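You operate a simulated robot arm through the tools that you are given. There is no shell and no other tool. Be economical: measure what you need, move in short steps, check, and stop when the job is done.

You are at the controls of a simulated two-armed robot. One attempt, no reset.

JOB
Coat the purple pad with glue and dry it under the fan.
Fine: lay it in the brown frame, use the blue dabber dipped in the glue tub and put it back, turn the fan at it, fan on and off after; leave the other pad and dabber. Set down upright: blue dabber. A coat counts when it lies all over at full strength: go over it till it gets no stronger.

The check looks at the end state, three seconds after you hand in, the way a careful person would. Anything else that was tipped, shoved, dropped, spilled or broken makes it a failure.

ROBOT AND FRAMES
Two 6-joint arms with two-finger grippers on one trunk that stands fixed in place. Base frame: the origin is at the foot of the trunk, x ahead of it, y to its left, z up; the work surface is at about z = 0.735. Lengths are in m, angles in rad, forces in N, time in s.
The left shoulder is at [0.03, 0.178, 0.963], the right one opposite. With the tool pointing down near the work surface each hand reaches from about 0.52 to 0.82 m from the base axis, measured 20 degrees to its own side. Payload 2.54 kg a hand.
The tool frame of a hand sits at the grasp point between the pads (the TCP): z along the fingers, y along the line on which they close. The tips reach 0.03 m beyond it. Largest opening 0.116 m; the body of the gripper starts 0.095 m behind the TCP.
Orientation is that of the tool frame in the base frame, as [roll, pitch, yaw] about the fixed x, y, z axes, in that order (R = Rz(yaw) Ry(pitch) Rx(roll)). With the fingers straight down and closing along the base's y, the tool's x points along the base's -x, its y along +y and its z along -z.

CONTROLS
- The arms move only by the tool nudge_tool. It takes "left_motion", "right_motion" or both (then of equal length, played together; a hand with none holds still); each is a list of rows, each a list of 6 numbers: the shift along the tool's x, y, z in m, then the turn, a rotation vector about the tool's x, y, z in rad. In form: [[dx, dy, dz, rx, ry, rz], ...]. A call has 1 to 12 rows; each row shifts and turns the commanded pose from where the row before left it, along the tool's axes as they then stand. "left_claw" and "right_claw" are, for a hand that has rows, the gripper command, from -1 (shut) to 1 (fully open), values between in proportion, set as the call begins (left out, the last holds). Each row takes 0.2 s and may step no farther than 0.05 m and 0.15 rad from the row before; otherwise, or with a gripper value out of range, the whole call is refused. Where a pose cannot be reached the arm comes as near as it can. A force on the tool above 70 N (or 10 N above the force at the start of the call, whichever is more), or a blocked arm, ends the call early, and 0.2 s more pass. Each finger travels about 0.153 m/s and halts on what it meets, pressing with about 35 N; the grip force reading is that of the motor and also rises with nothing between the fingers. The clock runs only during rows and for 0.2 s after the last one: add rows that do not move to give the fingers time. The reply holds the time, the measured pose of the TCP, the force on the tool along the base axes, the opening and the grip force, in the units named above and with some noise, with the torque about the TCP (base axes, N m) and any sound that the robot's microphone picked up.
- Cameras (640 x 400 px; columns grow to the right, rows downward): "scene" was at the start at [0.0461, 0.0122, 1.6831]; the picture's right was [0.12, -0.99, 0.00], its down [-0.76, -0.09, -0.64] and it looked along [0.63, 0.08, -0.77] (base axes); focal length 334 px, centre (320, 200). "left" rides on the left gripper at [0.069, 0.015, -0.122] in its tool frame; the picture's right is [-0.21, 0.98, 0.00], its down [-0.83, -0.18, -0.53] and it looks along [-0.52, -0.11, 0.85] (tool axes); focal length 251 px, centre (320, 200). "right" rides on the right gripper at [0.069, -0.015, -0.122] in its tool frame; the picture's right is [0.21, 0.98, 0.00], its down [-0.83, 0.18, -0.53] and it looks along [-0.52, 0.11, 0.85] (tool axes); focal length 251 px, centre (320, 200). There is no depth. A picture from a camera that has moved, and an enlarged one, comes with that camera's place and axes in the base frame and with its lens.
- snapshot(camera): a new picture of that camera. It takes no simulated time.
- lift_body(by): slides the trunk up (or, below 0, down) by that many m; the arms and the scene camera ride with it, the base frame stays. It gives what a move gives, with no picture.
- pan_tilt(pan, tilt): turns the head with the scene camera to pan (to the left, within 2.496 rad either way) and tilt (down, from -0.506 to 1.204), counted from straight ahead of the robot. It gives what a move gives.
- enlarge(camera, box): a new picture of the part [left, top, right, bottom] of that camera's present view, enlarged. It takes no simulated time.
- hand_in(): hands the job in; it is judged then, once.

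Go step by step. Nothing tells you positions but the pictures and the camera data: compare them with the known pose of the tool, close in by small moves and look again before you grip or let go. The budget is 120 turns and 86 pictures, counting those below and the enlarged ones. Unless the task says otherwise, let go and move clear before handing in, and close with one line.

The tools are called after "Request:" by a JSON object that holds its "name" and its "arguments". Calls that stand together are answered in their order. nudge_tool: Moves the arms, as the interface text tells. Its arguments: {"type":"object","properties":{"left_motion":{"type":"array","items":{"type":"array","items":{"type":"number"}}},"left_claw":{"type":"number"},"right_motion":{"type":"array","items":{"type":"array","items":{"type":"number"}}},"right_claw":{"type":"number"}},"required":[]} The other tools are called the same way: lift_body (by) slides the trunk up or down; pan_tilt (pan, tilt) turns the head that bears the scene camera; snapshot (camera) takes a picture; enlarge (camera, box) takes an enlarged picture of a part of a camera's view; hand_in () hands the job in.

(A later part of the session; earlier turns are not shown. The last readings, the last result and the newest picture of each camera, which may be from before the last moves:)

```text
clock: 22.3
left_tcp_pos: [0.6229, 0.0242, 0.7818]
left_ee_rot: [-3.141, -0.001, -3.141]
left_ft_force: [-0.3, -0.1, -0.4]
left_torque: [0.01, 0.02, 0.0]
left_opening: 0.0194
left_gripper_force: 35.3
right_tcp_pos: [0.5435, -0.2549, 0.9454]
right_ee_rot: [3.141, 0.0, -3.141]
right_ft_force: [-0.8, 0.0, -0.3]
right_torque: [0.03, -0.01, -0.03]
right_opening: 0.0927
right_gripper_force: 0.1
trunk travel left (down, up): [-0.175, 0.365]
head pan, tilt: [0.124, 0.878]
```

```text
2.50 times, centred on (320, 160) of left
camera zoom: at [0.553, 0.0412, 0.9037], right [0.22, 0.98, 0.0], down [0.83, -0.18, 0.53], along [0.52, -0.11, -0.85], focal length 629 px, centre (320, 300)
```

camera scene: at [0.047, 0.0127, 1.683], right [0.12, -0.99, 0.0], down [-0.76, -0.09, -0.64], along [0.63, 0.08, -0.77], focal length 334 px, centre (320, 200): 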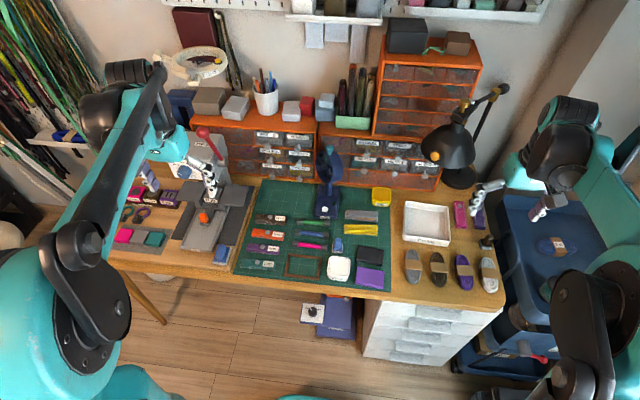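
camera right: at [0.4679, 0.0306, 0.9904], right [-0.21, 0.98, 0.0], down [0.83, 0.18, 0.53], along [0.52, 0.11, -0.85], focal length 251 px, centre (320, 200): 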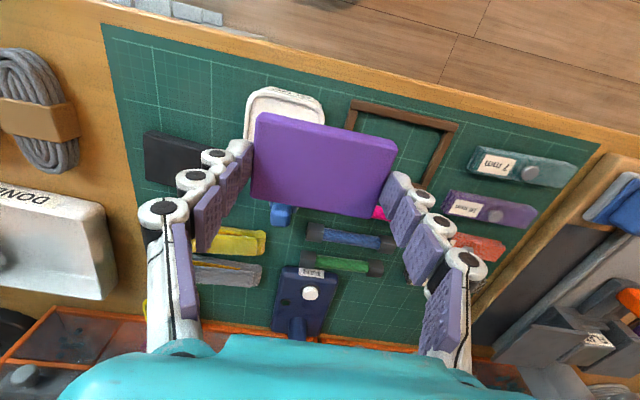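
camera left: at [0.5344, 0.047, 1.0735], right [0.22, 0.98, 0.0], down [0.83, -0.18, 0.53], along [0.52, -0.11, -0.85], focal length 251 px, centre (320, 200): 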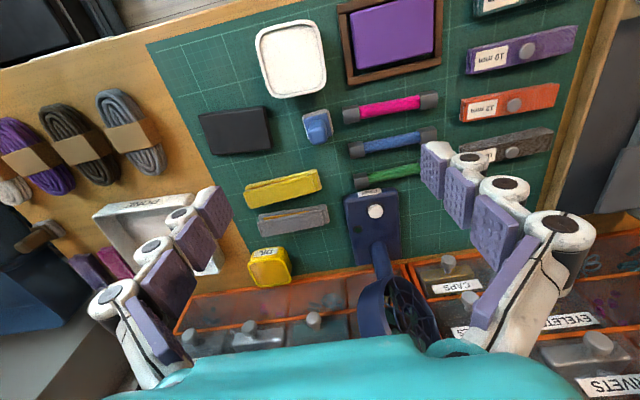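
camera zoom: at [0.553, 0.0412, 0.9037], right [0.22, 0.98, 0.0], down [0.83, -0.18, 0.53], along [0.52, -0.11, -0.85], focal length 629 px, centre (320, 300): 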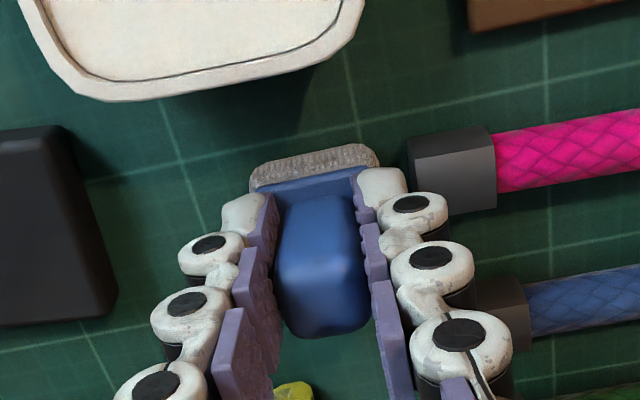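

The dabber is gripped. I'll remember home as (0.6225, 0.0245) with TCP z 0.782. Lifting it and moving toward the tub.

Request:
{"name": "nudge_tool", "arguments": {"left_motion": [[0, 0, -0.01, 0, 0, 0], [0, 0, -0.03, 0, 0, 0], [0, 0, -0.04, 0, 0, 0], [0.035, 0, 0, 0, 0, 0], [0.03, -0.008, 0, 0, 0, 0], [0, 0, 0, 0, 0, 0]]}}

Request:
{"name": "enlarge", "arguments": {"camera": "left", "box": [200, 60, 440, 220]}}

Request:
{"name": "enlarge", "arguments": {"camera": "scene", "box": [290, 225, 370, 290]}}

```text
clock: 23.7
left_tcp_pos: [0.5566, 0.0171, 0.8625]
left_ee_rot: [-3.141, 0.0, 3.14]
left_ft_force: [0.1, -0.4, -0.4]
left_torque: [-0.02, 0.0, 0.02]
left_opening: 0.0197
left_gripper_force: 35.1
right_tcp_pos: [0.5439, -0.2532, 0.9444]
right_ee_rot: [-3.14, 0.0, 3.141]
right_ft_force: [0.4, -0.2, -0.2]
right_torque: [-0.01, 0.0, 0.0]
right_opening: 0.0927
right_gripper_force: 0.0
trunk travel left (down, up): [-0.175, 0.365]
head pan, tilt: [0.124, 0.878]
```

```text
2.50 times, centred on (320, 140) of left
camera zoom: at [0.488, 0.0325, 0.9836], right [0.21, 0.98, 0.0], down [0.83, -0.18, 0.53], along [0.52, -0.11, -0.85], focal length 629 px, centre (320, 350)
```

zoom: 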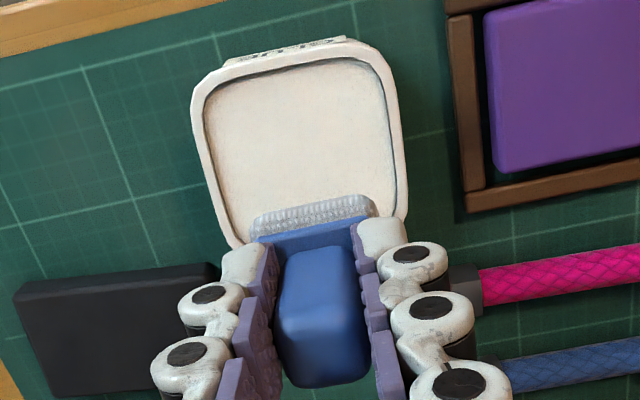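

```text
6.15 times, centred on (330, 258) of scene
camera zoom: at [0.0467, 0.0124, 1.683], right [0.12, -0.99, 0.0], down [-0.76, -0.09, -0.64], along [0.63, 0.08, -0.77], focal length 2055 px, centre (258, -154)
```

zoom: 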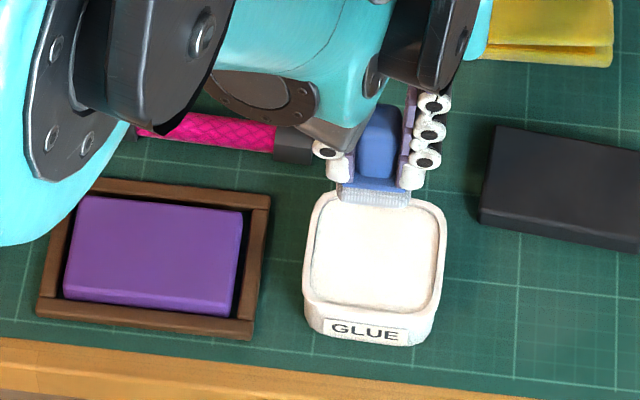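

The tub centre is about (0.545, 0.0145). I'll centre over it and lower until the felt is just at the glue.

Request:
{"name": "nudge_tool", "arguments": {"left_motion": [[0.012, -0.003, 0, 0, 0, 0], [0, 0, 0.03, 0, 0, 0], [0, 0, 0.02, 0, 0, 0], [0, 0, 0.005, 0, 0, 0], [0, 0, 0, 0, 0, 0]]}}

Request:
{"name": "enlarge", "arguments": {"camera": "left", "box": [200, 60, 440, 220]}}

Request:
{"name": "enlarge", "arguments": {"camera": "scene", "box": [305, 230, 365, 290]}}

```text
clock: 24.9
left_tcp_pos: [0.5438, 0.0132, 0.8093]
left_ee_rot: [-3.141, 0.002, -3.141]
left_ft_force: [5.5, 1.1, 29.7]
left_torque: [0.0, -0.25, -0.03]
left_opening: 0.0194
left_gripper_force: 34.9
right_tcp_pos: [0.5422, -0.2544, 0.9455]
right_ee_rot: [3.141, 0.001, -3.14]
right_ft_force: [0.1, -0.2, -1.1]
right_torque: [0.0, 0.01, 0.02]
right_opening: 0.0927
right_gripper_force: 0.1
trunk travel left (down, up): [-0.175, 0.365]
head pan, tilt: [0.124, 0.878]
```

```text
2.50 times, centred on (320, 140) of left
camera zoom: at [0.4741, 0.029, 0.9302], right [0.21, 0.98, 0.0], down [0.82, -0.18, 0.54], along [0.52, -0.11, -0.84], focal length 629 px, centre (320, 350)
```

zoom: 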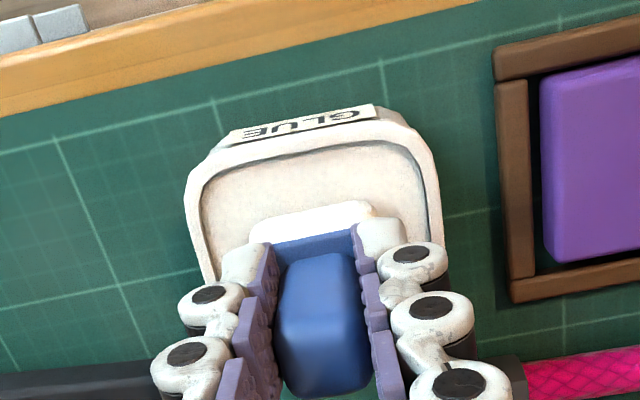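

```text
6.67 times, centred on (335, 260) of scene
camera zoom: at [0.0438, 0.0121, 1.6833], right [0.12, -0.99, 0.0], down [-0.76, -0.09, -0.64], along [0.63, 0.08, -0.77], focal length 2227 px, centre (220, -200)
```

zoom: 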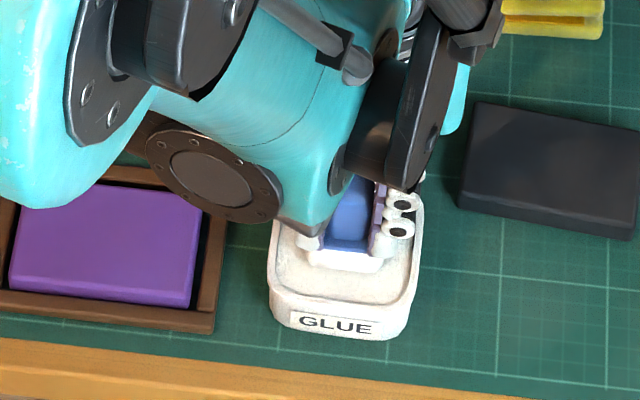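

The felt is white with glue. I'll lift and carry it over the right end of the pad.

Request:
{"name": "nudge_tool", "arguments": {"left_motion": [[0, 0, -0.02, 0, 0, 0], [0, 0, -0.03, 0, 0, 0], [0.011, 0.042, 0, 0, 0, 0], [0, 0.042, 0, 0, 0, 0], [0, 0, 0.03, 0, 0, 0], [0, 0, 0.025, 0, 0, 0], [0, 0, 0, 0, 0, 0]]}}

Request:
{"name": "enlarge", "arguments": {"camera": "left", "box": [200, 60, 440, 220]}}

```text
clock: 26.5
left_tcp_pos: [0.5337, 0.0968, 0.8035]
left_ee_rot: [3.141, -0.001, -3.142]
left_ft_force: [-0.3, 0.9, -0.4]
left_torque: [-0.03, -0.02, 0.01]
left_opening: 0.0197
left_gripper_force: 34.8
right_tcp_pos: [0.5426, -0.2552, 0.9448]
right_ee_rot: [-3.141, 0.0, 3.141]
right_ft_force: [0.6, -0.2, -0.4]
right_torque: [0.01, 0.01, 0.0]
right_opening: 0.0928
right_gripper_force: 0.0
trunk travel left (down, up): [-0.175, 0.365]
head pan, tilt: [0.124, 0.878]
```

```text
2.50 times, centred on (320, 140) of left
camera zoom: at [0.4641, 0.1124, 0.9244], right [0.22, 0.98, 0.0], down [0.83, -0.18, 0.53], along [0.52, -0.11, -0.85], focal length 629 px, centre (320, 350)
```

zoom: 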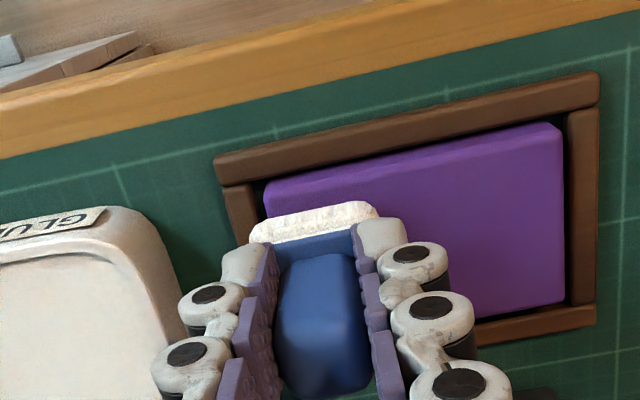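

Pressing lightly for a first dab, then lifting a little to see the result.

Request:
{"name": "nudge_tool", "arguments": {"left_motion": [[0.0035, 0.001, 0, 0, 0, 0], [0, 0, 0.007, 0, 0, 0], [0, 0, 0.002, 0, 0, 0], [0, 0, 0, 0, 0, 0]]}}

Request:
{"name": "nudge_tool", "arguments": {"left_motion": [[0, 0, -0.01, 0, 0, 0], [-0.04, 0, -0.02, 0, 0, 0], [0, 0, 0, 0, 0, 0]]}}

Request:
{"name": "enlarge", "arguments": {"camera": "left", "box": [200, 60, 440, 220]}}

```text
clock: 27.5
left_tcp_pos: [0.5305, 0.0979, 0.7959]
left_ee_rot: [3.141, -0.001, 3.141]
left_ft_force: [3.6, -0.4, 7.6]
left_torque: [-0.04, -0.11, 0.0]
left_opening: 0.0194
left_gripper_force: 35.1
right_tcp_pos: [0.5439, -0.2555, 0.9463]
right_ee_rot: [-3.141, 0.002, 3.141]
right_ft_force: [-0.4, -0.8, -1.2]
right_torque: [0.01, 0.01, -0.01]
right_opening: 0.0928
right_gripper_force: 0.0
trunk travel left (down, up): [-0.175, 0.365]
head pan, tilt: [0.124, 0.878]
```

```text
clock: 28.3
left_tcp_pos: [0.5695, 0.0979, 0.8268]
left_ee_rot: [3.141, 0.0, 3.141]
left_ft_force: [0.2, 0.2, 0.2]
left_torque: [0.01, 0.0, 0.01]
left_opening: 0.0197
left_gripper_force: 34.8
right_tcp_pos: [0.543, -0.2542, 0.9454]
right_ee_rot: [3.141, 0.004, 3.141]
right_ft_force: [0.4, -0.5, 0.2]
right_torque: [0.03, -0.04, -0.02]
right_opening: 0.0928
right_gripper_force: 0.0
trunk travel left (down, up): [-0.175, 0.365]
head pan, tilt: [0.124, 0.878]
```

```text
2.50 times, centred on (320, 140) of left
camera zoom: at [0.5003, 0.1137, 0.9473], right [0.21, 0.98, 0.0], down [0.83, -0.18, 0.53], along [0.52, -0.11, -0.85], focal length 629 px, centre (320, 350)
```

zoom: 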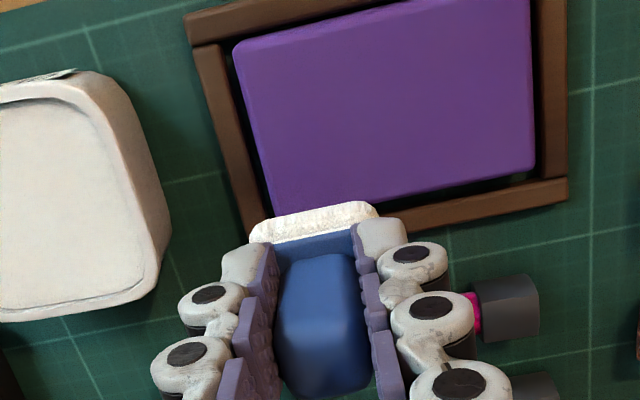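

No visible mark from the dab, so I'll try a light sweeping stroke along the pad.

Request:
{"name": "nudge_tool", "arguments": {"left_motion": [[0.039, 0, 0.01, 0, 0, 0], [0, 0.002, 0.013, 0, 0, 0], [0, 0, 0.0075, 0, 0, 0], [0, 0.013, 0.0005, 0, 0, 0], [0, 0.013, 0, 0, 0, 0], [0, 0.013, 0, 0, 0, 0], [0, 0.012, 0, 0, 0, 0], [0, 0, 0, 0, 0, 0]]}}

Request:
{"name": "enlarge", "arguments": {"camera": "left", "box": [200, 60, 440, 220]}}

```text
clock: 30.1
left_tcp_pos: [0.5316, 0.1514, 0.7949]
left_ee_rot: [3.141, 0.001, 3.14]
left_ft_force: [0.1, -11.6, 20.5]
left_torque: [-0.55, 0.1, 0.02]
left_opening: 0.0198
left_gripper_force: 35.1
right_tcp_pos: [0.5413, -0.2561, 0.9444]
right_ee_rot: [3.139, 0.002, -3.141]
right_ft_force: [0.2, 0.1, -0.2]
right_torque: [-0.01, 0.01, -0.01]
right_opening: 0.0926
right_gripper_force: 0.0
trunk travel left (down, up): [-0.175, 0.365]
head pan, tilt: [0.124, 0.878]
```

```text
2.50 times, centred on (320, 140) of left
camera zoom: at [0.4608, 0.1672, 0.9161], right [0.21, 0.98, 0.0], down [0.83, -0.18, 0.53], along [0.52, -0.11, -0.85], focal length 629 px, centre (320, 350)
```

zoom: 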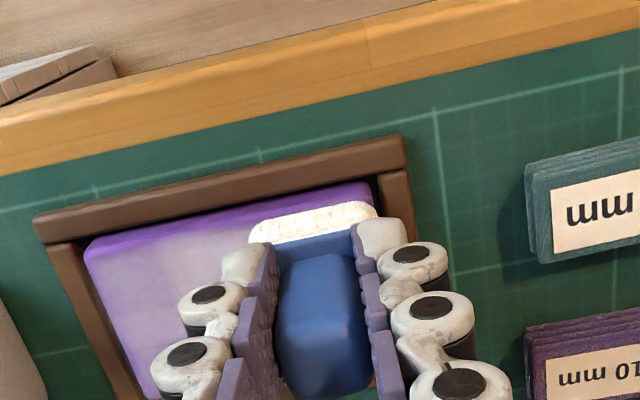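

Sweeping works and leaves a whitish coat. I'll continue in lanes, pressing slightly less.

Request:
{"name": "nudge_tool", "arguments": {"left_motion": [[0.003, 0.001, -0.0005, 0, 0, 0], [0, -0.014, 0, 0, 0, 0], [0, -0.014, 0, 0, 0, 0], [0, -0.014, 0, 0, 0, 0], [0, -0.013, 0, 0, 0, 0], [-0.01, 0, 0, 0, 0, 0], [0, 0.014, 0, 0, 0, 0], [0, 0.014, 0, 0, 0, 0], [0, 0.014, 0, 0, 0, 0], [0, 0.013, 0, 0, 0, 0], [-0.01, 0, 0, 0, 0, 0]]}}

Request:
{"name": "nudge_tool", "arguments": {"left_motion": [[0, -0.014, 0, 0, 0, 0], [0, -0.014, 0, 0, 0, 0], [0, -0.014, 0, 0, 0, 0], [0, -0.013, 0, 0, 0, 0], [-0.01, 0, 0, 0, 0, 0], [0, 0.014, 0, 0, 0, 0], [0, 0.014, 0, 0, 0, 0], [0, 0.014, 0, 0, 0, 0], [0, 0.013, 0, 0, 0, 0], [-0.003, 0, 0, 0, 0, 0]]}}

Request:
{"name": "nudge_tool", "arguments": {"left_motion": [[0, -0.014, 0, 0, 0, 0], [0, -0.014, 0, 0, 0, 0], [0, -0.014, 0, 0, 0, 0], [0, -0.013, 0, 0, 0, 0], [0, 0, -0.01, 0, 0, 0], [-0.03, -0.02, -0.03, 0, 0, 0], [-0.03, -0.02, -0.03, 0, 0, 0], [0, 0, 0, 0, 0, 0]]}}

Request:
{"name": "enlarge", "arguments": {"camera": "left", "box": [220, 0, 460, 160]}}

```text
clock: 32.5
left_tcp_pos: [0.5472, 0.1535, 0.7947]
left_ee_rot: [3.14, 0.0, 3.141]
left_ft_force: [-4.2, 0.9, 6.4]
left_torque: [0.02, 0.25, -0.08]
left_opening: 0.0199
left_gripper_force: 35.1
right_tcp_pos: [0.5439, -0.2539, 0.9449]
right_ee_rot: [-3.141, 0.003, 3.141]
right_ft_force: [0.3, 0.2, -0.1]
right_torque: [0.0, -0.01, 0.04]
right_opening: 0.0931
right_gripper_force: 0.1
trunk travel left (down, up): [-0.175, 0.365]
head pan, tilt: [0.124, 0.878]
```

```text
clock: 34.7
left_tcp_pos: [0.5601, 0.1527, 0.7943]
left_ee_rot: [3.141, 0.001, -3.141]
left_ft_force: [-9.1, -7.0, 15.3]
left_torque: [-0.36, 0.47, 0.02]
left_opening: 0.0195
left_gripper_force: 34.7
right_tcp_pos: [0.5422, -0.2547, 0.9454]
right_ee_rot: [3.141, 0.002, -3.141]
right_ft_force: [-0.5, -0.7, -0.2]
right_torque: [-0.01, 0.02, 0.0]
right_opening: 0.0927
right_gripper_force: 0.1
trunk travel left (down, up): [-0.175, 0.365]
head pan, tilt: [0.124, 0.878]
```

```text
clock: 36.5
left_tcp_pos: [0.6217, 0.0577, 0.8633]
left_ee_rot: [-3.14, 0.0, -3.141]
left_ft_force: [0.0, 0.8, -0.1]
left_torque: [-0.01, -0.01, 0.0]
left_opening: 0.0193
left_gripper_force: 35.2
right_tcp_pos: [0.5429, -0.2548, 0.9442]
right_ee_rot: [-3.141, -0.001, -3.14]
right_ft_force: [0.1, -0.2, -0.2]
right_torque: [-0.01, -0.06, -0.04]
right_opening: 0.093
right_gripper_force: 0.1
trunk travel left (down, up): [-0.175, 0.365]
head pan, tilt: [0.124, 0.878]
```

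```text
2.50 times, centred on (340, 80) of left
camera zoom: at [0.5516, 0.0737, 0.9846], right [0.21, 0.98, 0.0], down [0.83, -0.18, 0.53], along [0.52, -0.12, -0.85], focal length 629 px, centre (270, 500)
```

zoom: 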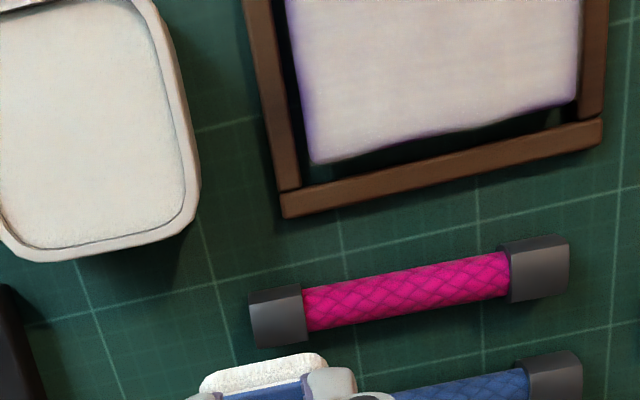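

Now most of the pad is white. I'll check it whole from the scene camera.

Request:
{"name": "enlarge", "arguments": {"camera": "scene", "box": [270, 240, 340, 285]}}

```text
8.89 times, centred on (305, 262) of scene
camera zoom: at [0.0461, 0.0126, 1.683], right [0.12, -0.99, 0.0], down [-0.76, -0.09, -0.64], along [0.63, 0.08, -0.77], focal length 2969 px, centre (453, -356)
```

zoom: 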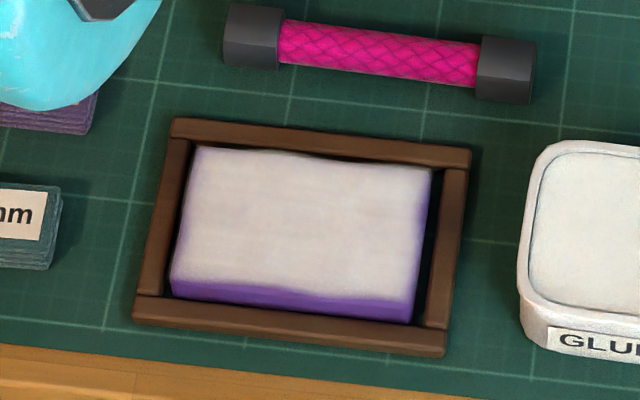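

Coverage is good but the edges are faint. I'll re-dip and go over it again, a bit wider.

Request:
{"name": "nudge_tool", "arguments": {"left_motion": [[0.038, -0.021, 0, 0, 0, 0], [0.038, -0.021, 0, 0, 0, 0], [0, 0, 0.03, 0, 0, 0], [0, 0, 0.0225, 0, 0, 0], [0, 0, 0, 0, 0, 0], [0, 0, -0.03, 0, 0, 0], [0, 0, -0.02, 0, 0, 0], [0.01, 0.041, 0, 0, 0, 0], [0.0105, 0.041, 0, 0, 0, 0], [0, 0, 0.04, 0, 0, 0], [0, 0, 0.015, 0, 0, 0], [0, 0, 0, 0, 0, 0]]}}

```text
clock: 39.1
left_tcp_pos: [0.5251, 0.0966, 0.8073]
left_ee_rot: [-3.141, 0.001, -3.141]
left_ft_force: [0.8, 0.4, -0.8]
left_torque: [0.02, -0.01, 0.04]
left_opening: 0.0196
left_gripper_force: 35.0
right_tcp_pos: [0.5439, -0.2559, 0.9461]
right_ee_rot: [-3.141, 0.0, -3.14]
right_ft_force: [0.2, 0.4, -0.7]
right_torque: [0.03, 0.04, -0.01]
right_opening: 0.0929
right_gripper_force: 0.1
trunk travel left (down, up): [-0.175, 0.365]
head pan, tilt: [0.124, 0.878]
```

Lowering onto the pad and making the second round of passes.

Request:
{"name": "nudge_tool", "arguments": {"left_motion": [[0, 0, 0.009, 0, 0, 0], [0, 0, 0.002, 0, 0, 0], [0, 0, 0, 0, 0, 0]]}}

```text
clock: 39.9
left_tcp_pos: [0.5248, 0.0967, 0.7943]
left_ee_rot: [3.141, 0.0, -3.141]
left_ft_force: [0.5, -0.1, -0.4]
left_torque: [-0.01, -0.02, 0.0]
left_opening: 0.0195
left_gripper_force: 34.7
right_tcp_pos: [0.5445, -0.2551, 0.9447]
right_ee_rot: [-3.141, 0.001, -3.142]
right_ft_force: [0.8, 1.1, -0.5]
right_torque: [-0.05, -0.01, 0.04]
right_opening: 0.0929
right_gripper_force: 0.0
trunk travel left (down, up): [-0.175, 0.365]
head pan, tilt: [0.124, 0.878]
```

Request:
{"name": "nudge_tool", "arguments": {"left_motion": [[0, 0, 0.001, 0, 0, 0], [0, 0, 0.0005, 0, 0, 0], [0, 0, 0, 0, 0, 0]]}}

```text
clock: 40.7
left_tcp_pos: [0.5249, 0.0977, 0.795]
left_ee_rot: [3.141, 0.0, -3.14]
left_ft_force: [0.9, -0.5, 8.0]
left_torque: [-0.03, -0.13, -0.01]
left_opening: 0.0197
left_gripper_force: 35.1
right_tcp_pos: [0.5422, -0.2552, 0.9455]
right_ee_rot: [-3.141, 0.001, 3.142]
right_ft_force: [-0.2, 0.0, -0.8]
right_torque: [0.03, 0.03, -0.02]
right_opening: 0.093
right_gripper_force: 0.0
trunk travel left (down, up): [-0.175, 0.365]
head pan, tilt: [0.124, 0.878]
```

In contact at 8 N. Sweeping the lanes.

Request:
{"name": "nudge_tool", "arguments": {"left_motion": [[0, 0.015, 0, 0, 0, 0], [0, 0.015, 0, 0, 0, 0], [0, 0.015, 0, 0, 0, 0], [0, 0.014, 0, 0, 0, 0], [-0.01, 0, 0, 0, 0, 0], [0, -0.015, 0, 0, 0, 0], [0, -0.015, 0, 0, 0, 0], [0, -0.015, 0, 0, 0, 0], [0, -0.015, 0, 0, 0, 0], [-0.01, 0, 0, 0, 0, 0]]}}

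Request:
{"name": "nudge_tool", "arguments": {"left_motion": [[0, 0.015, 0, 0, 0, 0], [0, 0.015, 0, 0, 0, 0], [0, 0.015, 0, 0, 0, 0], [0, 0.015, 0, 0, 0, 0], [-0.01, 0, 0, 0, 0, 0], [0, -0.015, 0, 0, 0, 0], [0, -0.015, 0, 0, 0, 0], [0, -0.015, 0, 0, 0, 0], [0, -0.015, 0, 0, 0, 0], [-0.008, 0, 0, 0, 0, 0]]}}

Request:
{"name": "nudge_tool", "arguments": {"left_motion": [[0, 0.015, 0, 0, 0, 0], [0, 0.015, 0, 0, 0, 0], [0, 0.015, 0, 0, 0, 0], [0, 0.015, 0, 0, 0, 0], [0.013, 0, 0, 0, 0, 0], [0.013, 0, 0, 0, 0, 0], [0.013, 0, 0, 0, 0, 0], [0, -0.015, 0, 0, 0, 0], [0, -0.015, 0, 0, 0, 0], [0, -0.015, 0, 0, 0, 0], [0, -0.015, 0, 0, 0, 0], [-0.013, 0, 0, 0, 0, 0]]}}

Request:
{"name": "nudge_tool", "arguments": {"left_motion": [[-0.013, 0, 0, 0, 0, 0], [-0.013, 0, 0, 0, 0, 0], [0, 0, -0.01, 0, 0, 0], [-0.03, -0.02, -0.03, 0, 0, 0], [-0.03, -0.02, -0.03, 0, 0, 0], [0, 0, 0, 0, 0, 0]]}}

Request:
{"name": "enlarge", "arguments": {"camera": "scene", "box": [270, 240, 340, 285]}}

```text
clock: 42.9
left_tcp_pos: [0.5426, 0.0926, 0.7939]
left_ee_rot: [-3.137, 0.0, 3.137]
left_ft_force: [-11.1, -0.9, 13.3]
left_torque: [0.0, 0.47, 0.04]
left_opening: 0.0196
left_gripper_force: 34.7
right_tcp_pos: [0.5417, -0.256, 0.9469]
right_ee_rot: [-3.141, 0.001, 3.137]
right_ft_force: [-0.4, 0.3, 0.1]
right_torque: [-0.04, -0.04, 0.0]
right_opening: 0.0927
right_gripper_force: 0.0
trunk travel left (down, up): [-0.175, 0.365]
head pan, tilt: [0.124, 0.878]
```

```text
clock: 45.1
left_tcp_pos: [0.5622, 0.0964, 0.795]
left_ee_rot: [-3.14, 0.0, 3.141]
left_ft_force: [-1.2, -0.7, 2.6]
left_torque: [-0.04, 0.07, 0.01]
left_opening: 0.0196
left_gripper_force: 35.0
right_tcp_pos: [0.5426, -0.2557, 0.9451]
right_ee_rot: [-3.141, 0.002, 3.14]
right_ft_force: [0.7, 0.5, 0.3]
right_torque: [-0.03, -0.05, -0.05]
right_opening: 0.0929
right_gripper_force: 0.1
trunk travel left (down, up): [-0.175, 0.365]
head pan, tilt: [0.124, 0.878]
```

```text
clock: 47.7
left_tcp_pos: [0.5368, 0.0958, 0.7939]
left_ee_rot: [3.141, 0.002, 3.139]
left_ft_force: [-1.0, -1.5, 1.2]
left_torque: [-0.05, 0.09, 0.03]
left_opening: 0.0197
left_gripper_force: 35.0
right_tcp_pos: [0.5434, -0.2551, 0.9458]
right_ee_rot: [-3.14, 0.001, -3.141]
right_ft_force: [-0.3, 0.4, -0.3]
right_torque: [0.01, -0.06, 0.06]
right_opening: 0.0931
right_gripper_force: 0.0
trunk travel left (down, up): [-0.175, 0.365]
head pan, tilt: [0.124, 0.878]
```

```text
clock: 49.1
left_tcp_pos: [0.6233, 0.0563, 0.8641]
left_ee_rot: [-3.141, 0.0, -3.142]
left_ft_force: [0.0, 0.7, 0.0]
left_torque: [-0.05, -0.01, -0.01]
left_opening: 0.0198
left_gripper_force: 34.9
right_tcp_pos: [0.5436, -0.2545, 0.945]
right_ee_rot: [-3.14, 0.0, -3.141]
right_ft_force: [0.3, -0.3, 0.6]
right_torque: [-0.03, 0.03, 0.02]
right_opening: 0.0929
right_gripper_force: 0.1
trunk travel left (down, up): [-0.175, 0.365]
head pan, tilt: [0.124, 0.878]
```

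```text
8.89 times, centred on (305, 262) of scene
camera zoom: at [0.0463, 0.0125, 1.683], right [0.12, -0.99, 0.0], down [-0.76, -0.09, -0.64], along [0.63, 0.08, -0.77], focal length 2969 px, centre (453, -356)
```

zoom: 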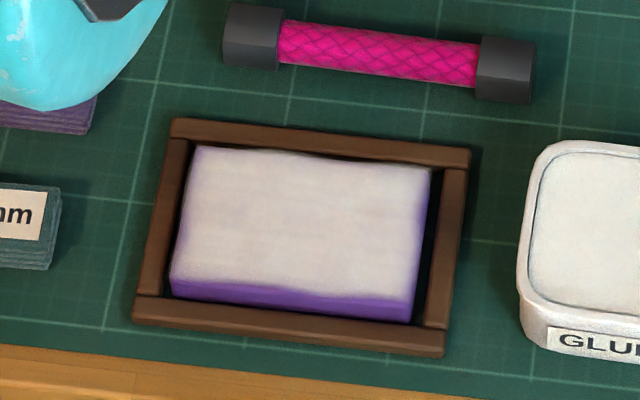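

It looks nearly the same as after the first round. I'll take a closer look at the evenness and edges before deciding.

Request:
{"name": "enlarge", "arguments": {"camera": "scene", "box": [284, 252, 324, 278]}}

Request:
{"name": "enlarge", "arguments": {"camera": "left", "box": [310, 0, 470, 100]}}

```text
15.38 times, centred on (304, 265) of scene
camera zoom: at [0.0463, 0.0125, 1.683], right [0.12, -0.99, 0.0], down [-0.76, -0.09, -0.64], along [0.63, 0.08, -0.77], focal length 5138 px, centre (566, -800)
```

zoom: 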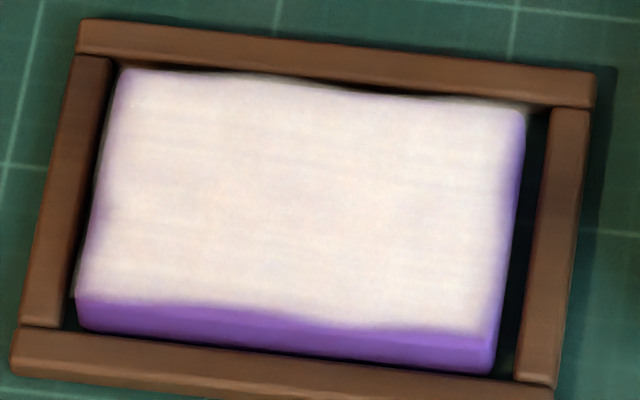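

```text
4.00 times, centred on (390, 50) of left
camera zoom: at [0.5546, 0.072, 0.9852], right [0.21, 0.98, 0.0], down [0.83, -0.18, 0.53], along [0.52, -0.11, -0.85], focal length 1006 px, centre (40, 800)
```

zoom: 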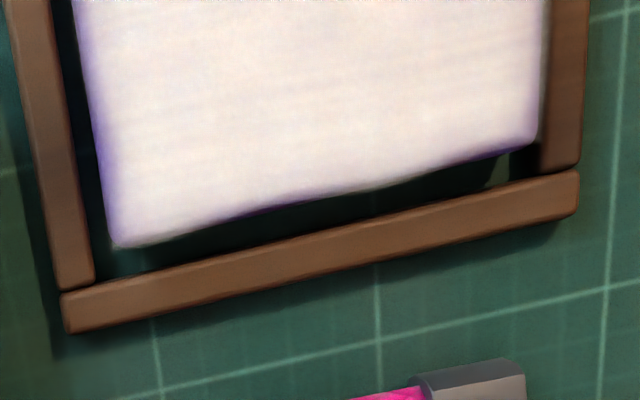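

The coat is strong and even, but it gained a little this round. I'll do one more dip and round to be sure it has topped out.

Request:
{"name": "nudge_tool", "arguments": {"left_motion": [[0.039, -0.021, 0, 0, 0, 0], [0.039, -0.021, 0, 0, 0, 0], [0, 0, 0.03, 0, 0, 0], [0, 0, 0.0235, 0, 0, 0], [0, 0, 0, 0, 0, 0], [0, 0, -0.03, 0, 0, 0], [0, 0, -0.02, 0, 0, 0], [0.01, 0.041, 0, 0, 0, 0], [0.0105, 0.041, 0, 0, 0, 0], [0, 0, 0.04, 0, 0, 0], [0, 0, 0.022, 0, 0, 0], [0, 0, 0, 0, 0, 0]]}}

Request:
{"name": "nudge_tool", "arguments": {"left_motion": [[0, 0, 0.0025, 0, 0, 0], [0, 0, 0.0015, 0, 0, 0], [0, 0, 0, 0, 0, 0]]}}

```text
clock: 51.7
left_tcp_pos: [0.5236, 0.098, 0.7972]
left_ee_rot: [3.141, 0.0, 3.141]
left_ft_force: [-0.5, 0.1, -0.9]
left_torque: [0.04, 0.02, 0.01]
left_opening: 0.0197
left_gripper_force: 35.0
right_tcp_pos: [0.5445, -0.2546, 0.9446]
right_ee_rot: [-3.141, 0.0, 3.141]
right_ft_force: [0.2, 0.2, 0.2]
right_torque: [-0.04, -0.02, 0.03]
right_opening: 0.0928
right_gripper_force: 0.1
trunk travel left (down, up): [-0.175, 0.365]
head pan, tilt: [0.124, 0.878]
```

```text
clock: 52.5
left_tcp_pos: [0.5251, 0.0972, 0.7942]
left_ee_rot: [3.141, -0.001, 3.141]
left_ft_force: [0.5, 0.5, 3.5]
left_torque: [0.02, -0.09, 0.03]
left_opening: 0.0197
left_gripper_force: 35.0
right_tcp_pos: [0.5446, -0.2552, 0.9449]
right_ee_rot: [3.14, 0.001, 3.141]
right_ft_force: [0.0, 0.0, 0.3]
right_torque: [-0.01, -0.03, -0.01]
right_opening: 0.0926
right_gripper_force: 0.0
trunk travel left (down, up): [-0.175, 0.365]
head pan, tilt: [0.124, 0.878]
```

In light contact. Sweeping again, with slightly more press.

Request:
{"name": "nudge_tool", "arguments": {"left_motion": [[0, 0.015, 0.0005, 0, 0, 0], [0, 0.015, 0, 0, 0, 0], [0, 0.015, 0, 0, 0, 0], [0, 0.014, 0, 0, 0, 0], [-0.01, 0, 0, 0, 0, 0], [0, -0.015, 0, 0, 0, 0], [0, -0.015, 0, 0, 0, 0], [0, -0.015, 0, 0, 0, 0], [0, -0.015, 0, 0, 0, 0], [-0.01, 0, 0, 0, 0, 0]]}}

Request:
{"name": "nudge_tool", "arguments": {"left_motion": [[0, 0.015, 0, 0, 0, 0], [0, 0.015, 0, 0, 0, 0], [0, 0.015, 0, 0, 0, 0], [0, 0.015, 0, 0, 0, 0], [-0.01, 0, 0, 0, 0, 0], [0, -0.015, 0, 0, 0, 0], [0, -0.015, 0, 0, 0, 0], [0, -0.015, 0, 0, 0, 0], [0, -0.015, 0, 0, 0, 0], [-0.008, 0, 0, 0, 0, 0]]}}

Request:
{"name": "nudge_tool", "arguments": {"left_motion": [[0, 0.015, 0, 0, 0, 0], [0, 0.015, 0, 0, 0, 0], [0, 0.015, 0, 0, 0, 0], [0, 0.015, 0, 0, 0, 0], [0.013, 0, 0, 0, 0, 0], [0.013, 0, 0, 0, 0, 0], [0.013, 0, 0, 0, 0, 0], [0, -0.015, 0, 0, 0, 0], [0, -0.015, 0, 0, 0, 0], [0, -0.015, 0, 0, 0, 0], [0, -0.015, 0, 0, 0, 0], [-0.013, 0, 0, 0, 0, 0]]}}

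Request:
{"name": "nudge_tool", "arguments": {"left_motion": [[-0.013, 0, 0, 0, 0, 0], [-0.013, 0, 0, 0, 0, 0], [0, 0, -0.01, 0, 0, 0], [-0.03, -0.02, -0.03, 0, 0, 0], [-0.03, -0.02, -0.03, 0, 0, 0], [0, 0, 0, 0, 0, 0]]}}

Request:
{"name": "enlarge", "arguments": {"camera": "scene", "box": [284, 252, 324, 278]}}

Request:
{"name": "snapshot", "arguments": {"camera": "left"}}

```text
clock: 54.7
left_tcp_pos: [0.5444, 0.0946, 0.7944]
left_ee_rot: [-3.139, 0.002, 3.14]
left_ft_force: [-3.5, -1.5, 5.3]
left_torque: [-0.08, 0.19, -0.03]
left_opening: 0.0197
left_gripper_force: 34.6
right_tcp_pos: [0.5432, -0.2565, 0.945]
right_ee_rot: [3.142, 0.002, 3.14]
right_ft_force: [-0.1, 0.5, 0.0]
right_torque: [-0.01, -0.03, -0.02]
right_opening: 0.0927
right_gripper_force: 0.0
trunk travel left (down, up): [-0.175, 0.365]
head pan, tilt: [0.124, 0.878]
```

```text
clock: 56.9
left_tcp_pos: [0.5621, 0.0944, 0.7941]
left_ee_rot: [3.141, 0.001, -3.14]
left_ft_force: [-3.4, 0.0, 4.7]
left_torque: [0.05, 0.14, 0.02]
left_opening: 0.0196
left_gripper_force: 34.5
right_tcp_pos: [0.5422, -0.2553, 0.9457]
right_ee_rot: [-3.141, 0.002, 3.142]
right_ft_force: [0.9, -0.4, 0.0]
right_torque: [0.0, 0.01, -0.01]
right_opening: 0.0926
right_gripper_force: 0.0
trunk travel left (down, up): [-0.175, 0.365]
head pan, tilt: [0.124, 0.878]
```

```text
clock: 59.5
left_tcp_pos: [0.5377, 0.0948, 0.7945]
left_ee_rot: [-3.139, 0.001, 3.14]
left_ft_force: [0.0, -0.3, 0.1]
left_torque: [-0.02, 0.02, 0.01]
left_opening: 0.0197
left_gripper_force: 35.0
right_tcp_pos: [0.5442, -0.2548, 0.9458]
right_ee_rot: [3.141, 0.0, -3.141]
right_ft_force: [-0.8, -0.4, -0.1]
right_torque: [-0.03, -0.01, -0.03]
right_opening: 0.0929
right_gripper_force: 0.0
trunk travel left (down, up): [-0.175, 0.365]
head pan, tilt: [0.124, 0.878]
```

```text
clock: 60.9
left_tcp_pos: [0.6245, 0.054, 0.8619]
left_ee_rot: [3.141, 0.001, 3.141]
left_ft_force: [-0.3, 0.1, -1.1]
left_torque: [-0.02, -0.02, -0.02]
left_opening: 0.0197
left_gripper_force: 35.2
right_tcp_pos: [0.5425, -0.2554, 0.9444]
right_ee_rot: [-3.141, -0.001, 3.14]
right_ft_force: [0.1, -0.9, 0.6]
right_torque: [0.0, -0.01, -0.02]
right_opening: 0.0929
right_gripper_force: 0.0
trunk travel left (down, up): [-0.175, 0.365]
head pan, tilt: [0.124, 0.878]
```

```text
15.38 times, centred on (304, 265) of scene
camera zoom: at [0.0463, 0.0124, 1.683], right [0.12, -0.99, 0.0], down [-0.76, -0.09, -0.64], along [0.63, 0.08, -0.77], focal length 5138 px, centre (566, -800)
```

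zoom: 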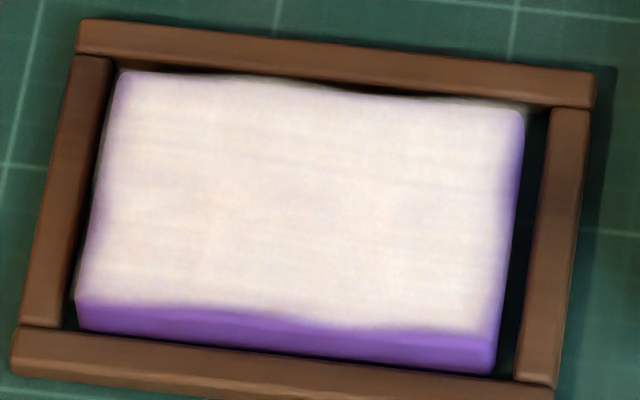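

```text
33 pictures are left
camera left: at [0.5551, 0.07, 0.9842], right [0.21, 0.98, 0.0], down [0.83, -0.18, 0.53], along [0.52, -0.11, -0.85], focal length 251 px, centre (320, 200)
```

left: 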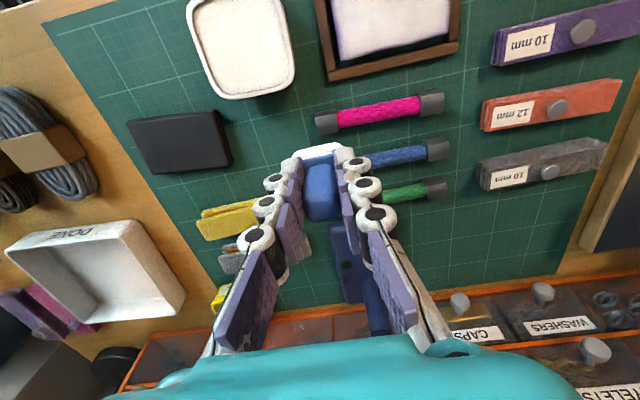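

It's unchanged from the last round, so the coat is at full strength. Returning the dabber to its place.

Request:
{"name": "nudge_tool", "arguments": {"left_motion": [[0.001, -0.029, 0, 0, 0, 0], [0, 0, 0.04, 0, 0, 0], [0, 0, 0.03, 0, 0, 0], [0, 0, 0.008, 0, 0, 0], [0, 0, 0.002, 0, 0, 0], [0, 0, 0, 0, 0, 0]]}}

```text
clock: 62.3
left_tcp_pos: [0.6224, 0.025, 0.784]
left_ee_rot: [-3.141, 0.0, -3.141]
left_ft_force: [0.6, -0.2, -1.0]
left_torque: [-0.03, 0.01, 0.0]
left_opening: 0.0197
left_gripper_force: 35.0
right_tcp_pos: [0.5438, -0.2556, 0.9445]
right_ee_rot: [-3.141, 0.0, 3.14]
right_ft_force: [0.5, 0.3, 0.4]
right_torque: [0.01, -0.04, 0.0]
right_opening: 0.0928
right_gripper_force: 0.0
trunk travel left (down, up): [-0.175, 0.365]
head pan, tilt: [0.124, 0.878]
```

Request:
{"name": "nudge_tool", "arguments": {"left_motion": [[0, 0, 0.0015, 0, 0, 0], [0, 0, 0.001, 0, 0, 0], [0, 0, 0, 0, 0, 0]]}}

```text
clock: 63.1
left_tcp_pos: [0.6216, 0.0267, 0.7803]
left_ee_rot: [-3.141, -0.001, 3.141]
left_ft_force: [0.7, 0.3, -0.5]
left_torque: [0.03, -0.02, 0.01]
left_opening: 0.0198
left_gripper_force: 34.7
right_tcp_pos: [0.5439, -0.2551, 0.945]
right_ee_rot: [3.141, 0.001, 3.142]
right_ft_force: [0.8, 0.8, 0.2]
right_torque: [0.04, 0.02, -0.02]
right_opening: 0.0931
right_gripper_force: 0.0
trunk travel left (down, up): [-0.175, 0.365]
head pan, tilt: [0.124, 0.878]
```

Still no contact. I'll ease down a touch more.

Request:
{"name": "nudge_tool", "arguments": {"left_motion": [[0, 0, 0.001, 0, 0, 0], [0, 0, 0, 0, 0, 0]]}}

```text
clock: 63.7
left_tcp_pos: [0.6229, 0.0264, 0.7808]
left_ee_rot: [-3.141, 0.0, -3.141]
left_ft_force: [0.0, -0.4, -0.5]
left_torque: [0.0, 0.02, 0.01]
left_opening: 0.0195
left_gripper_force: 35.2
right_tcp_pos: [0.5438, -0.2554, 0.946]
right_ee_rot: [-3.141, -0.001, 3.141]
right_ft_force: [-0.6, 0.2, 0.2]
right_torque: [0.0, -0.03, 0.0]
right_opening: 0.0926
right_gripper_force: 0.1
trunk travel left (down, up): [-0.175, 0.365]
head pan, tilt: [0.124, 0.878]
```

Request:
{"name": "nudge_tool", "arguments": {"left_motion": [[0, 0, 0.001, 0, 0, 0], [0, 0, 0.0005, 0, 0, 0], [0, 0, 0, 0, 0, 0]]}}

```text
clock: 64.5
left_tcp_pos: [0.6205, 0.0272, 0.7783]
left_ee_rot: [3.139, 0.001, 3.14]
left_ft_force: [0.2, -0.1, -0.9]
left_torque: [-0.01, 0.01, -0.04]
left_opening: 0.0194
left_gripper_force: 34.8
right_tcp_pos: [0.5434, -0.2558, 0.9454]
right_ee_rot: [3.14, -0.001, 3.141]
right_ft_force: [-0.2, 0.6, 0.0]
right_torque: [-0.04, 0.02, 0.05]
right_opening: 0.0928
right_gripper_force: 0.0
trunk travel left (down, up): [-0.175, 0.365]
head pan, tilt: [0.124, 0.878]
```

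Request:
{"name": "nudge_tool", "arguments": {"left_motion": [[0, -0.001, 0.001, 0, 0, 0], [0, 0, 0.0005, 0, 0, 0], [0, 0, 0, 0, 0, 0]]}}

Request:
{"name": "enlarge", "arguments": {"camera": "left", "box": [220, 80, 420, 240]}}

```text
clock: 65.3
left_tcp_pos: [0.6226, 0.0266, 0.7763]
left_ee_rot: [3.141, 0.001, -3.141]
left_ft_force: [4.4, 3.7, 16.3]
left_torque: [0.1, -0.16, 0.03]
left_opening: 0.0195
left_gripper_force: 35.0
right_tcp_pos: [0.5427, -0.2536, 0.9468]
right_ee_rot: [-3.141, 0.002, 3.141]
right_ft_force: [-0.5, -0.2, -0.3]
right_torque: [-0.02, 0.0, -0.01]
right_opening: 0.0929
right_gripper_force: 0.1
trunk travel left (down, up): [-0.175, 0.365]
head pan, tilt: [0.124, 0.878]
```

```text
2.50 times, centred on (320, 160) of left
camera zoom: at [0.5518, 0.0422, 0.8993], right [0.21, 0.98, 0.0], down [0.82, -0.18, 0.54], along [0.52, -0.11, -0.84], focal length 629 px, centre (320, 300)
```

zoom: 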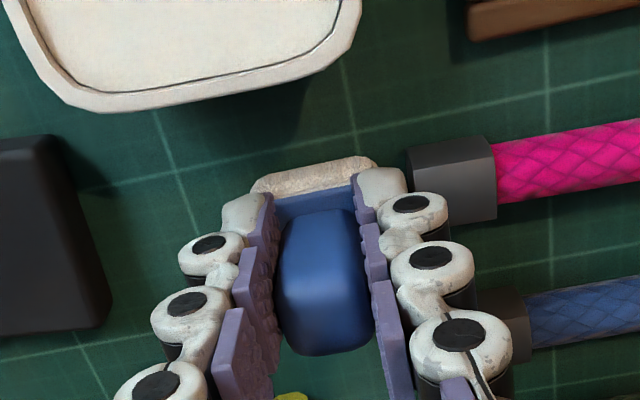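

The dabber is resting on the mat at 16 N. I'll open slightly, staying clear of the pink tube, and lift straight up.

Request:
{"name": "nudge_tool", "arguments": {"left_motion": [[0, 0, -0.0005, 0, 0, 0], [0, 0, 0, 0, 0, 0]], "left_claw": -0.47}}

Request:
{"name": "nudge_tool", "arguments": {"left_motion": [[0, 0, -0.01, 0, 0, 0], [0, 0, -0.03, 0, 0, 0], [0, 0, -0.05, 0, 0, 0], [0, 0, -0.05, 0, 0, 0], [0, 0, -0.02, 0, 0, 0], [0, 0, 0, 0, 0, 0]]}}

Request:
{"name": "snapshot", "arguments": {"camera": "left"}}

```text
clock: 65.9
left_tcp_pos: [0.6208, 0.0261, 0.7779]
left_ee_rot: [3.14, -0.001, 3.141]
left_ft_force: [0.3, 0.2, 2.7]
left_torque: [0.01, 0.03, -0.01]
left_opening: 0.0313
left_gripper_force: 0.0
right_tcp_pos: [0.5423, -0.2546, 0.9448]
right_ee_rot: [-3.141, 0.001, -3.14]
right_ft_force: [1.0, -0.6, 0.4]
right_torque: [-0.01, 0.02, 0.01]
right_opening: 0.0927
right_gripper_force: 0.1
trunk travel left (down, up): [-0.175, 0.365]
head pan, tilt: [0.124, 0.878]
```

```text
clock: 67.3
left_tcp_pos: [0.6209, 0.0255, 0.9403]
left_ee_rot: [3.142, 0.0, 3.141]
left_ft_force: [-0.4, -0.3, 0.2]
left_torque: [-0.01, 0.0, 0.0]
left_opening: 0.0306
left_gripper_force: 0.1
right_tcp_pos: [0.5437, -0.2546, 0.9451]
right_ee_rot: [3.141, -0.002, 3.141]
right_ft_force: [0.1, -0.2, 0.7]
right_torque: [0.01, 0.02, 0.0]
right_opening: 0.0928
right_gripper_force: 0.1
trunk travel left (down, up): [-0.175, 0.365]
head pan, tilt: [0.124, 0.878]
```

```text
31 pictures are left
camera left: at [0.5513, 0.0419, 1.0611], right [0.22, 0.98, 0.0], down [0.83, -0.18, 0.53], along [0.52, -0.11, -0.85], focal length 251 px, centre (320, 200)
```

left: 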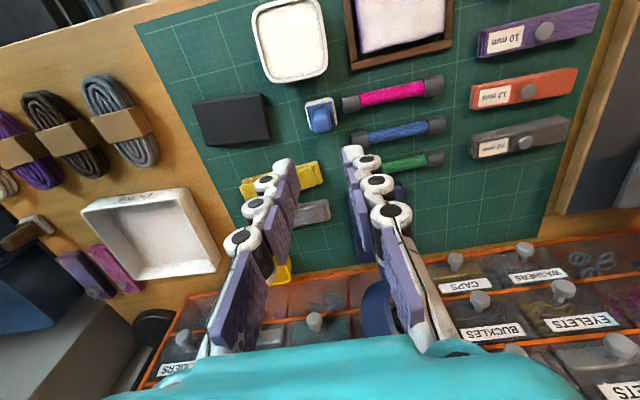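

The dabber stands upright. Now the fan: I'll clear the left arm up and left, then look at the fan.

Request:
{"name": "nudge_tool", "arguments": {"left_motion": [[0.02, 0, -0.045, 0, 0, 0], [0.02, 0, -0.045, 0, 0, 0], [0.02, 0.045, 0, 0, 0, 0], [0.02, 0.045, 0, 0, 0, 0], [0.02, 0.045, 0, 0, 0, 0], [0, 0.05, 0, 0, 0, 0], [0, 0.05, 0, 0, 0, 0], [0, 0.05, 0, 0, 0, 0]]}}

Request:
{"name": "enlarge", "arguments": {"camera": "scene", "box": [280, 130, 380, 225]}}

Request:
{"name": "snapshot", "arguments": {"camera": "left"}}

```text
clock: 69.1
left_tcp_pos: [0.5206, 0.3129, 1.0275]
left_ee_rot: [-3.141, 0.002, 3.139]
left_ft_force: [0.2, 0.0, -0.4]
left_torque: [-0.04, 0.01, 0.01]
left_opening: 0.0308
left_gripper_force: 0.0
right_tcp_pos: [0.5437, -0.2538, 0.9452]
right_ee_rot: [-3.14, 0.0, 3.14]
right_ft_force: [-0.3, 0.1, 0.8]
right_torque: [-0.05, 0.02, 0.02]
right_opening: 0.0929
right_gripper_force: 0.1
trunk travel left (down, up): [-0.175, 0.365]
head pan, tilt: [0.124, 0.878]
```

```text
4.21 times, centred on (330, 178) of scene
camera zoom: at [0.0469, 0.0139, 1.683], right [0.12, -0.99, 0.0], down [-0.76, -0.1, -0.64], along [0.63, 0.08, -0.77], focal length 1406 px, centre (278, 295)
```

zoom: 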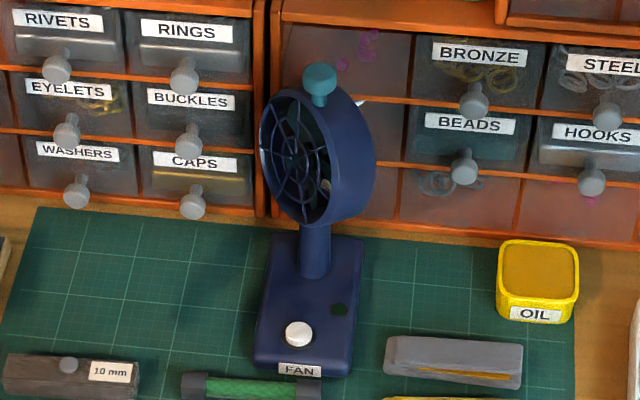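

```text
29 pictures are left
camera left: at [0.4529, 0.3282, 1.1477], right [0.22, 0.98, 0.0], down [0.83, -0.18, 0.53], along [0.52, -0.12, -0.85], focal length 251 px, centre (320, 200)
```

left: 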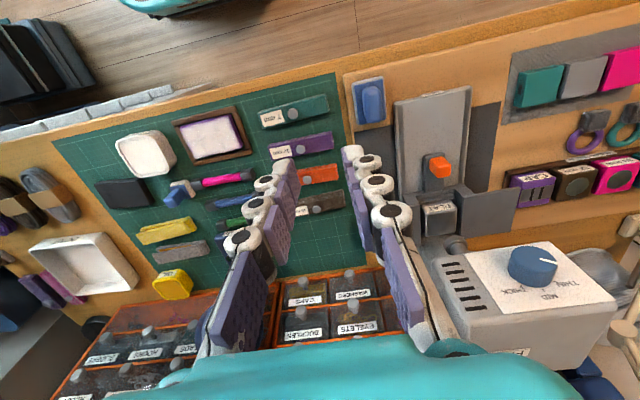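

The fan pivot looks to be near (0.843, 0.082) with the teal knob at z≈0.965. The head must turn about 0.57 rad counter-clockwise to face the pad. I'll raise the trunk for reach and bring the left hand near with a forward tilt.

Request:
{"name": "lift_body", "arguments": {"by": 0.15}}

Request:
{"name": "nudge_tool", "arguments": {"left_motion": [[-0.03, -0.035, 0, 0, 0, 0.1], [-0.03, -0.035, 0, 0, 0, 0.1], [-0.03, -0.035, 0, 0, 0, 0.1], [-0.03, -0.03, 0, 0, 0, 0], [-0.03, -0.03, 0, 0, 0, 0], [0, 0, 0, 0, 0.13, 0], [0, 0, 0, 0, 0.13, 0], [0, 0, 0, 0, 0.13, 0], [0, 0, 0, 0, 0, 0]]}}

Request:
{"name": "snapshot", "arguments": {"camera": "left"}}

```text
clock: 70.9
left_tcp_pos: [0.5231, 0.3113, 1.1764]
left_ee_rot: [3.14, 0.0, -3.142]
left_ft_force: [-0.1, 0.5, 0.5]
left_torque: [0.01, 0.06, -0.03]
left_opening: 0.0309
left_gripper_force: 0.0
right_tcp_pos: [0.5443, -0.2554, 1.0956]
right_ee_rot: [-3.141, -0.002, -3.141]
right_ft_force: [0.5, -0.7, 0.3]
right_torque: [0.02, 0.03, 0.01]
right_opening: 0.0929
right_gripper_force: 0.1
trunk travel left (down, up): [-0.325, 0.215]
head pan, tilt: [0.124, 0.878]
```

```text
clock: 72.9
left_tcp_pos: [0.6416, 0.1233, 1.1771]
left_ee_rot: [3.141, -0.391, 2.841]
left_ft_force: [-0.1, -1.0, 1.4]
left_torque: [0.0, -0.04, 0.02]
left_opening: 0.0306
left_gripper_force: 0.0
right_tcp_pos: [0.542, -0.2544, 1.0959]
right_ee_rot: [-3.141, 0.002, -3.14]
right_ft_force: [0.0, -0.6, 0.3]
right_torque: [-0.02, -0.06, -0.01]
right_opening: 0.0926
right_gripper_force: 0.1
trunk travel left (down, up): [-0.325, 0.215]
head pan, tilt: [0.124, 0.878]
```

```text
28 pictures are left
camera left: at [0.6282, 0.1427, 1.3155], right [0.48, 0.87, -0.08], down [0.87, -0.46, 0.18], along [0.12, -0.16, -0.98], focal length 251 px, centre (320, 200)
```

left: 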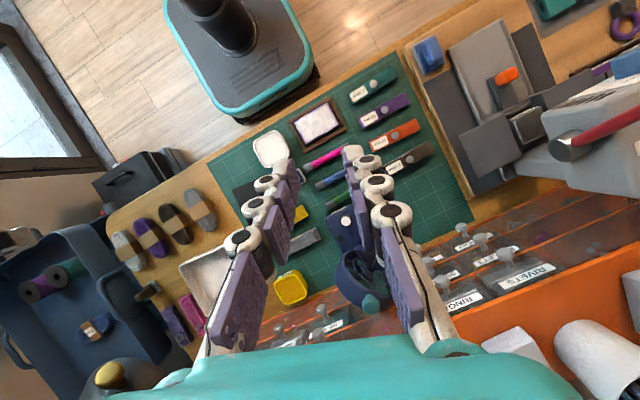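

The tilt went the wrong way, so I'll reverse it so the fingers point forward.

Request:
{"name": "nudge_tool", "arguments": {"left_motion": [[0, 0, 0, 0, -0.13, 0], [0, 0, 0, 0, -0.13, 0], [0, 0, 0, 0, -0.13, 0], [0, 0, 0, 0, -0.14, 0], [0, 0, 0, 0, -0.14, 0], [0, 0, 0, 0, -0.14, 0], [0, 0, 0, 0, 0, 0]]}}

Request:
{"name": "snapshot", "arguments": {"camera": "left"}}

Request:
{"name": "snapshot", "arguments": {"camera": "scene"}}

```text
clock: 74.5
left_tcp_pos: [0.6421, 0.1222, 1.1776]
left_ee_rot: [3.141, 0.42, 2.84]
left_ft_force: [0.0, -0.1, -0.7]
left_torque: [-0.02, 0.03, 0.02]
left_opening: 0.0308
left_gripper_force: 0.0
right_tcp_pos: [0.5439, -0.2551, 1.0954]
right_ee_rot: [3.142, 0.002, 3.141]
right_ft_force: [-0.4, -0.2, 0.6]
right_torque: [0.03, 0.02, 0.02]
right_opening: 0.093
right_gripper_force: 0.0
trunk travel left (down, up): [-0.325, 0.215]
head pan, tilt: [0.124, 0.878]
```

```text
27 pictures are left
camera left: at [0.537, 0.1708, 1.2594], right [0.48, 0.88, 0.09], down [0.46, -0.33, 0.82], along [0.75, -0.35, -0.56], focal length 251 px, centre (320, 200)
```

left: 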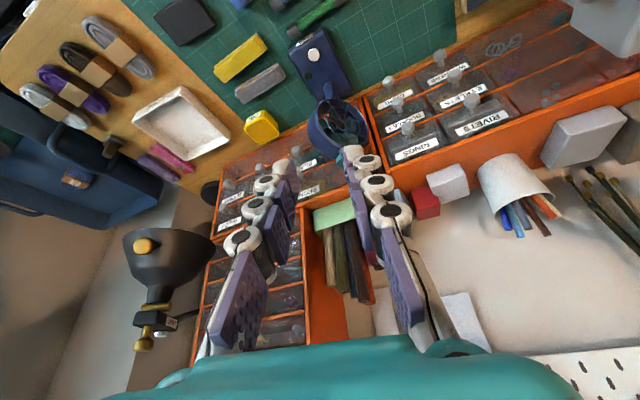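

```text
26 pictures are left
camera scene: at [0.0472, 0.0118, 1.833], right [0.12, -0.99, 0.0], down [-0.76, -0.09, -0.64], along [0.63, 0.08, -0.77], focal length 334 px, centre (320, 200)
```

scene: 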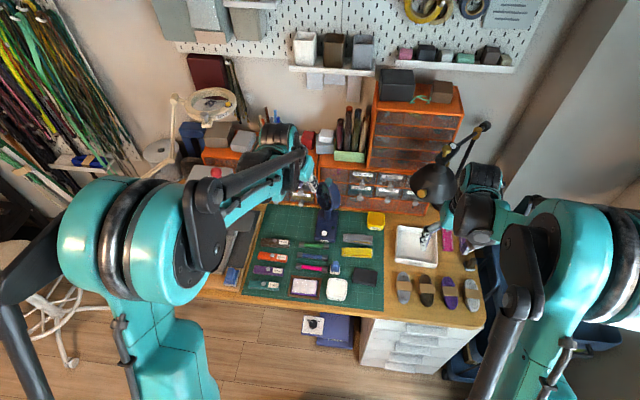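

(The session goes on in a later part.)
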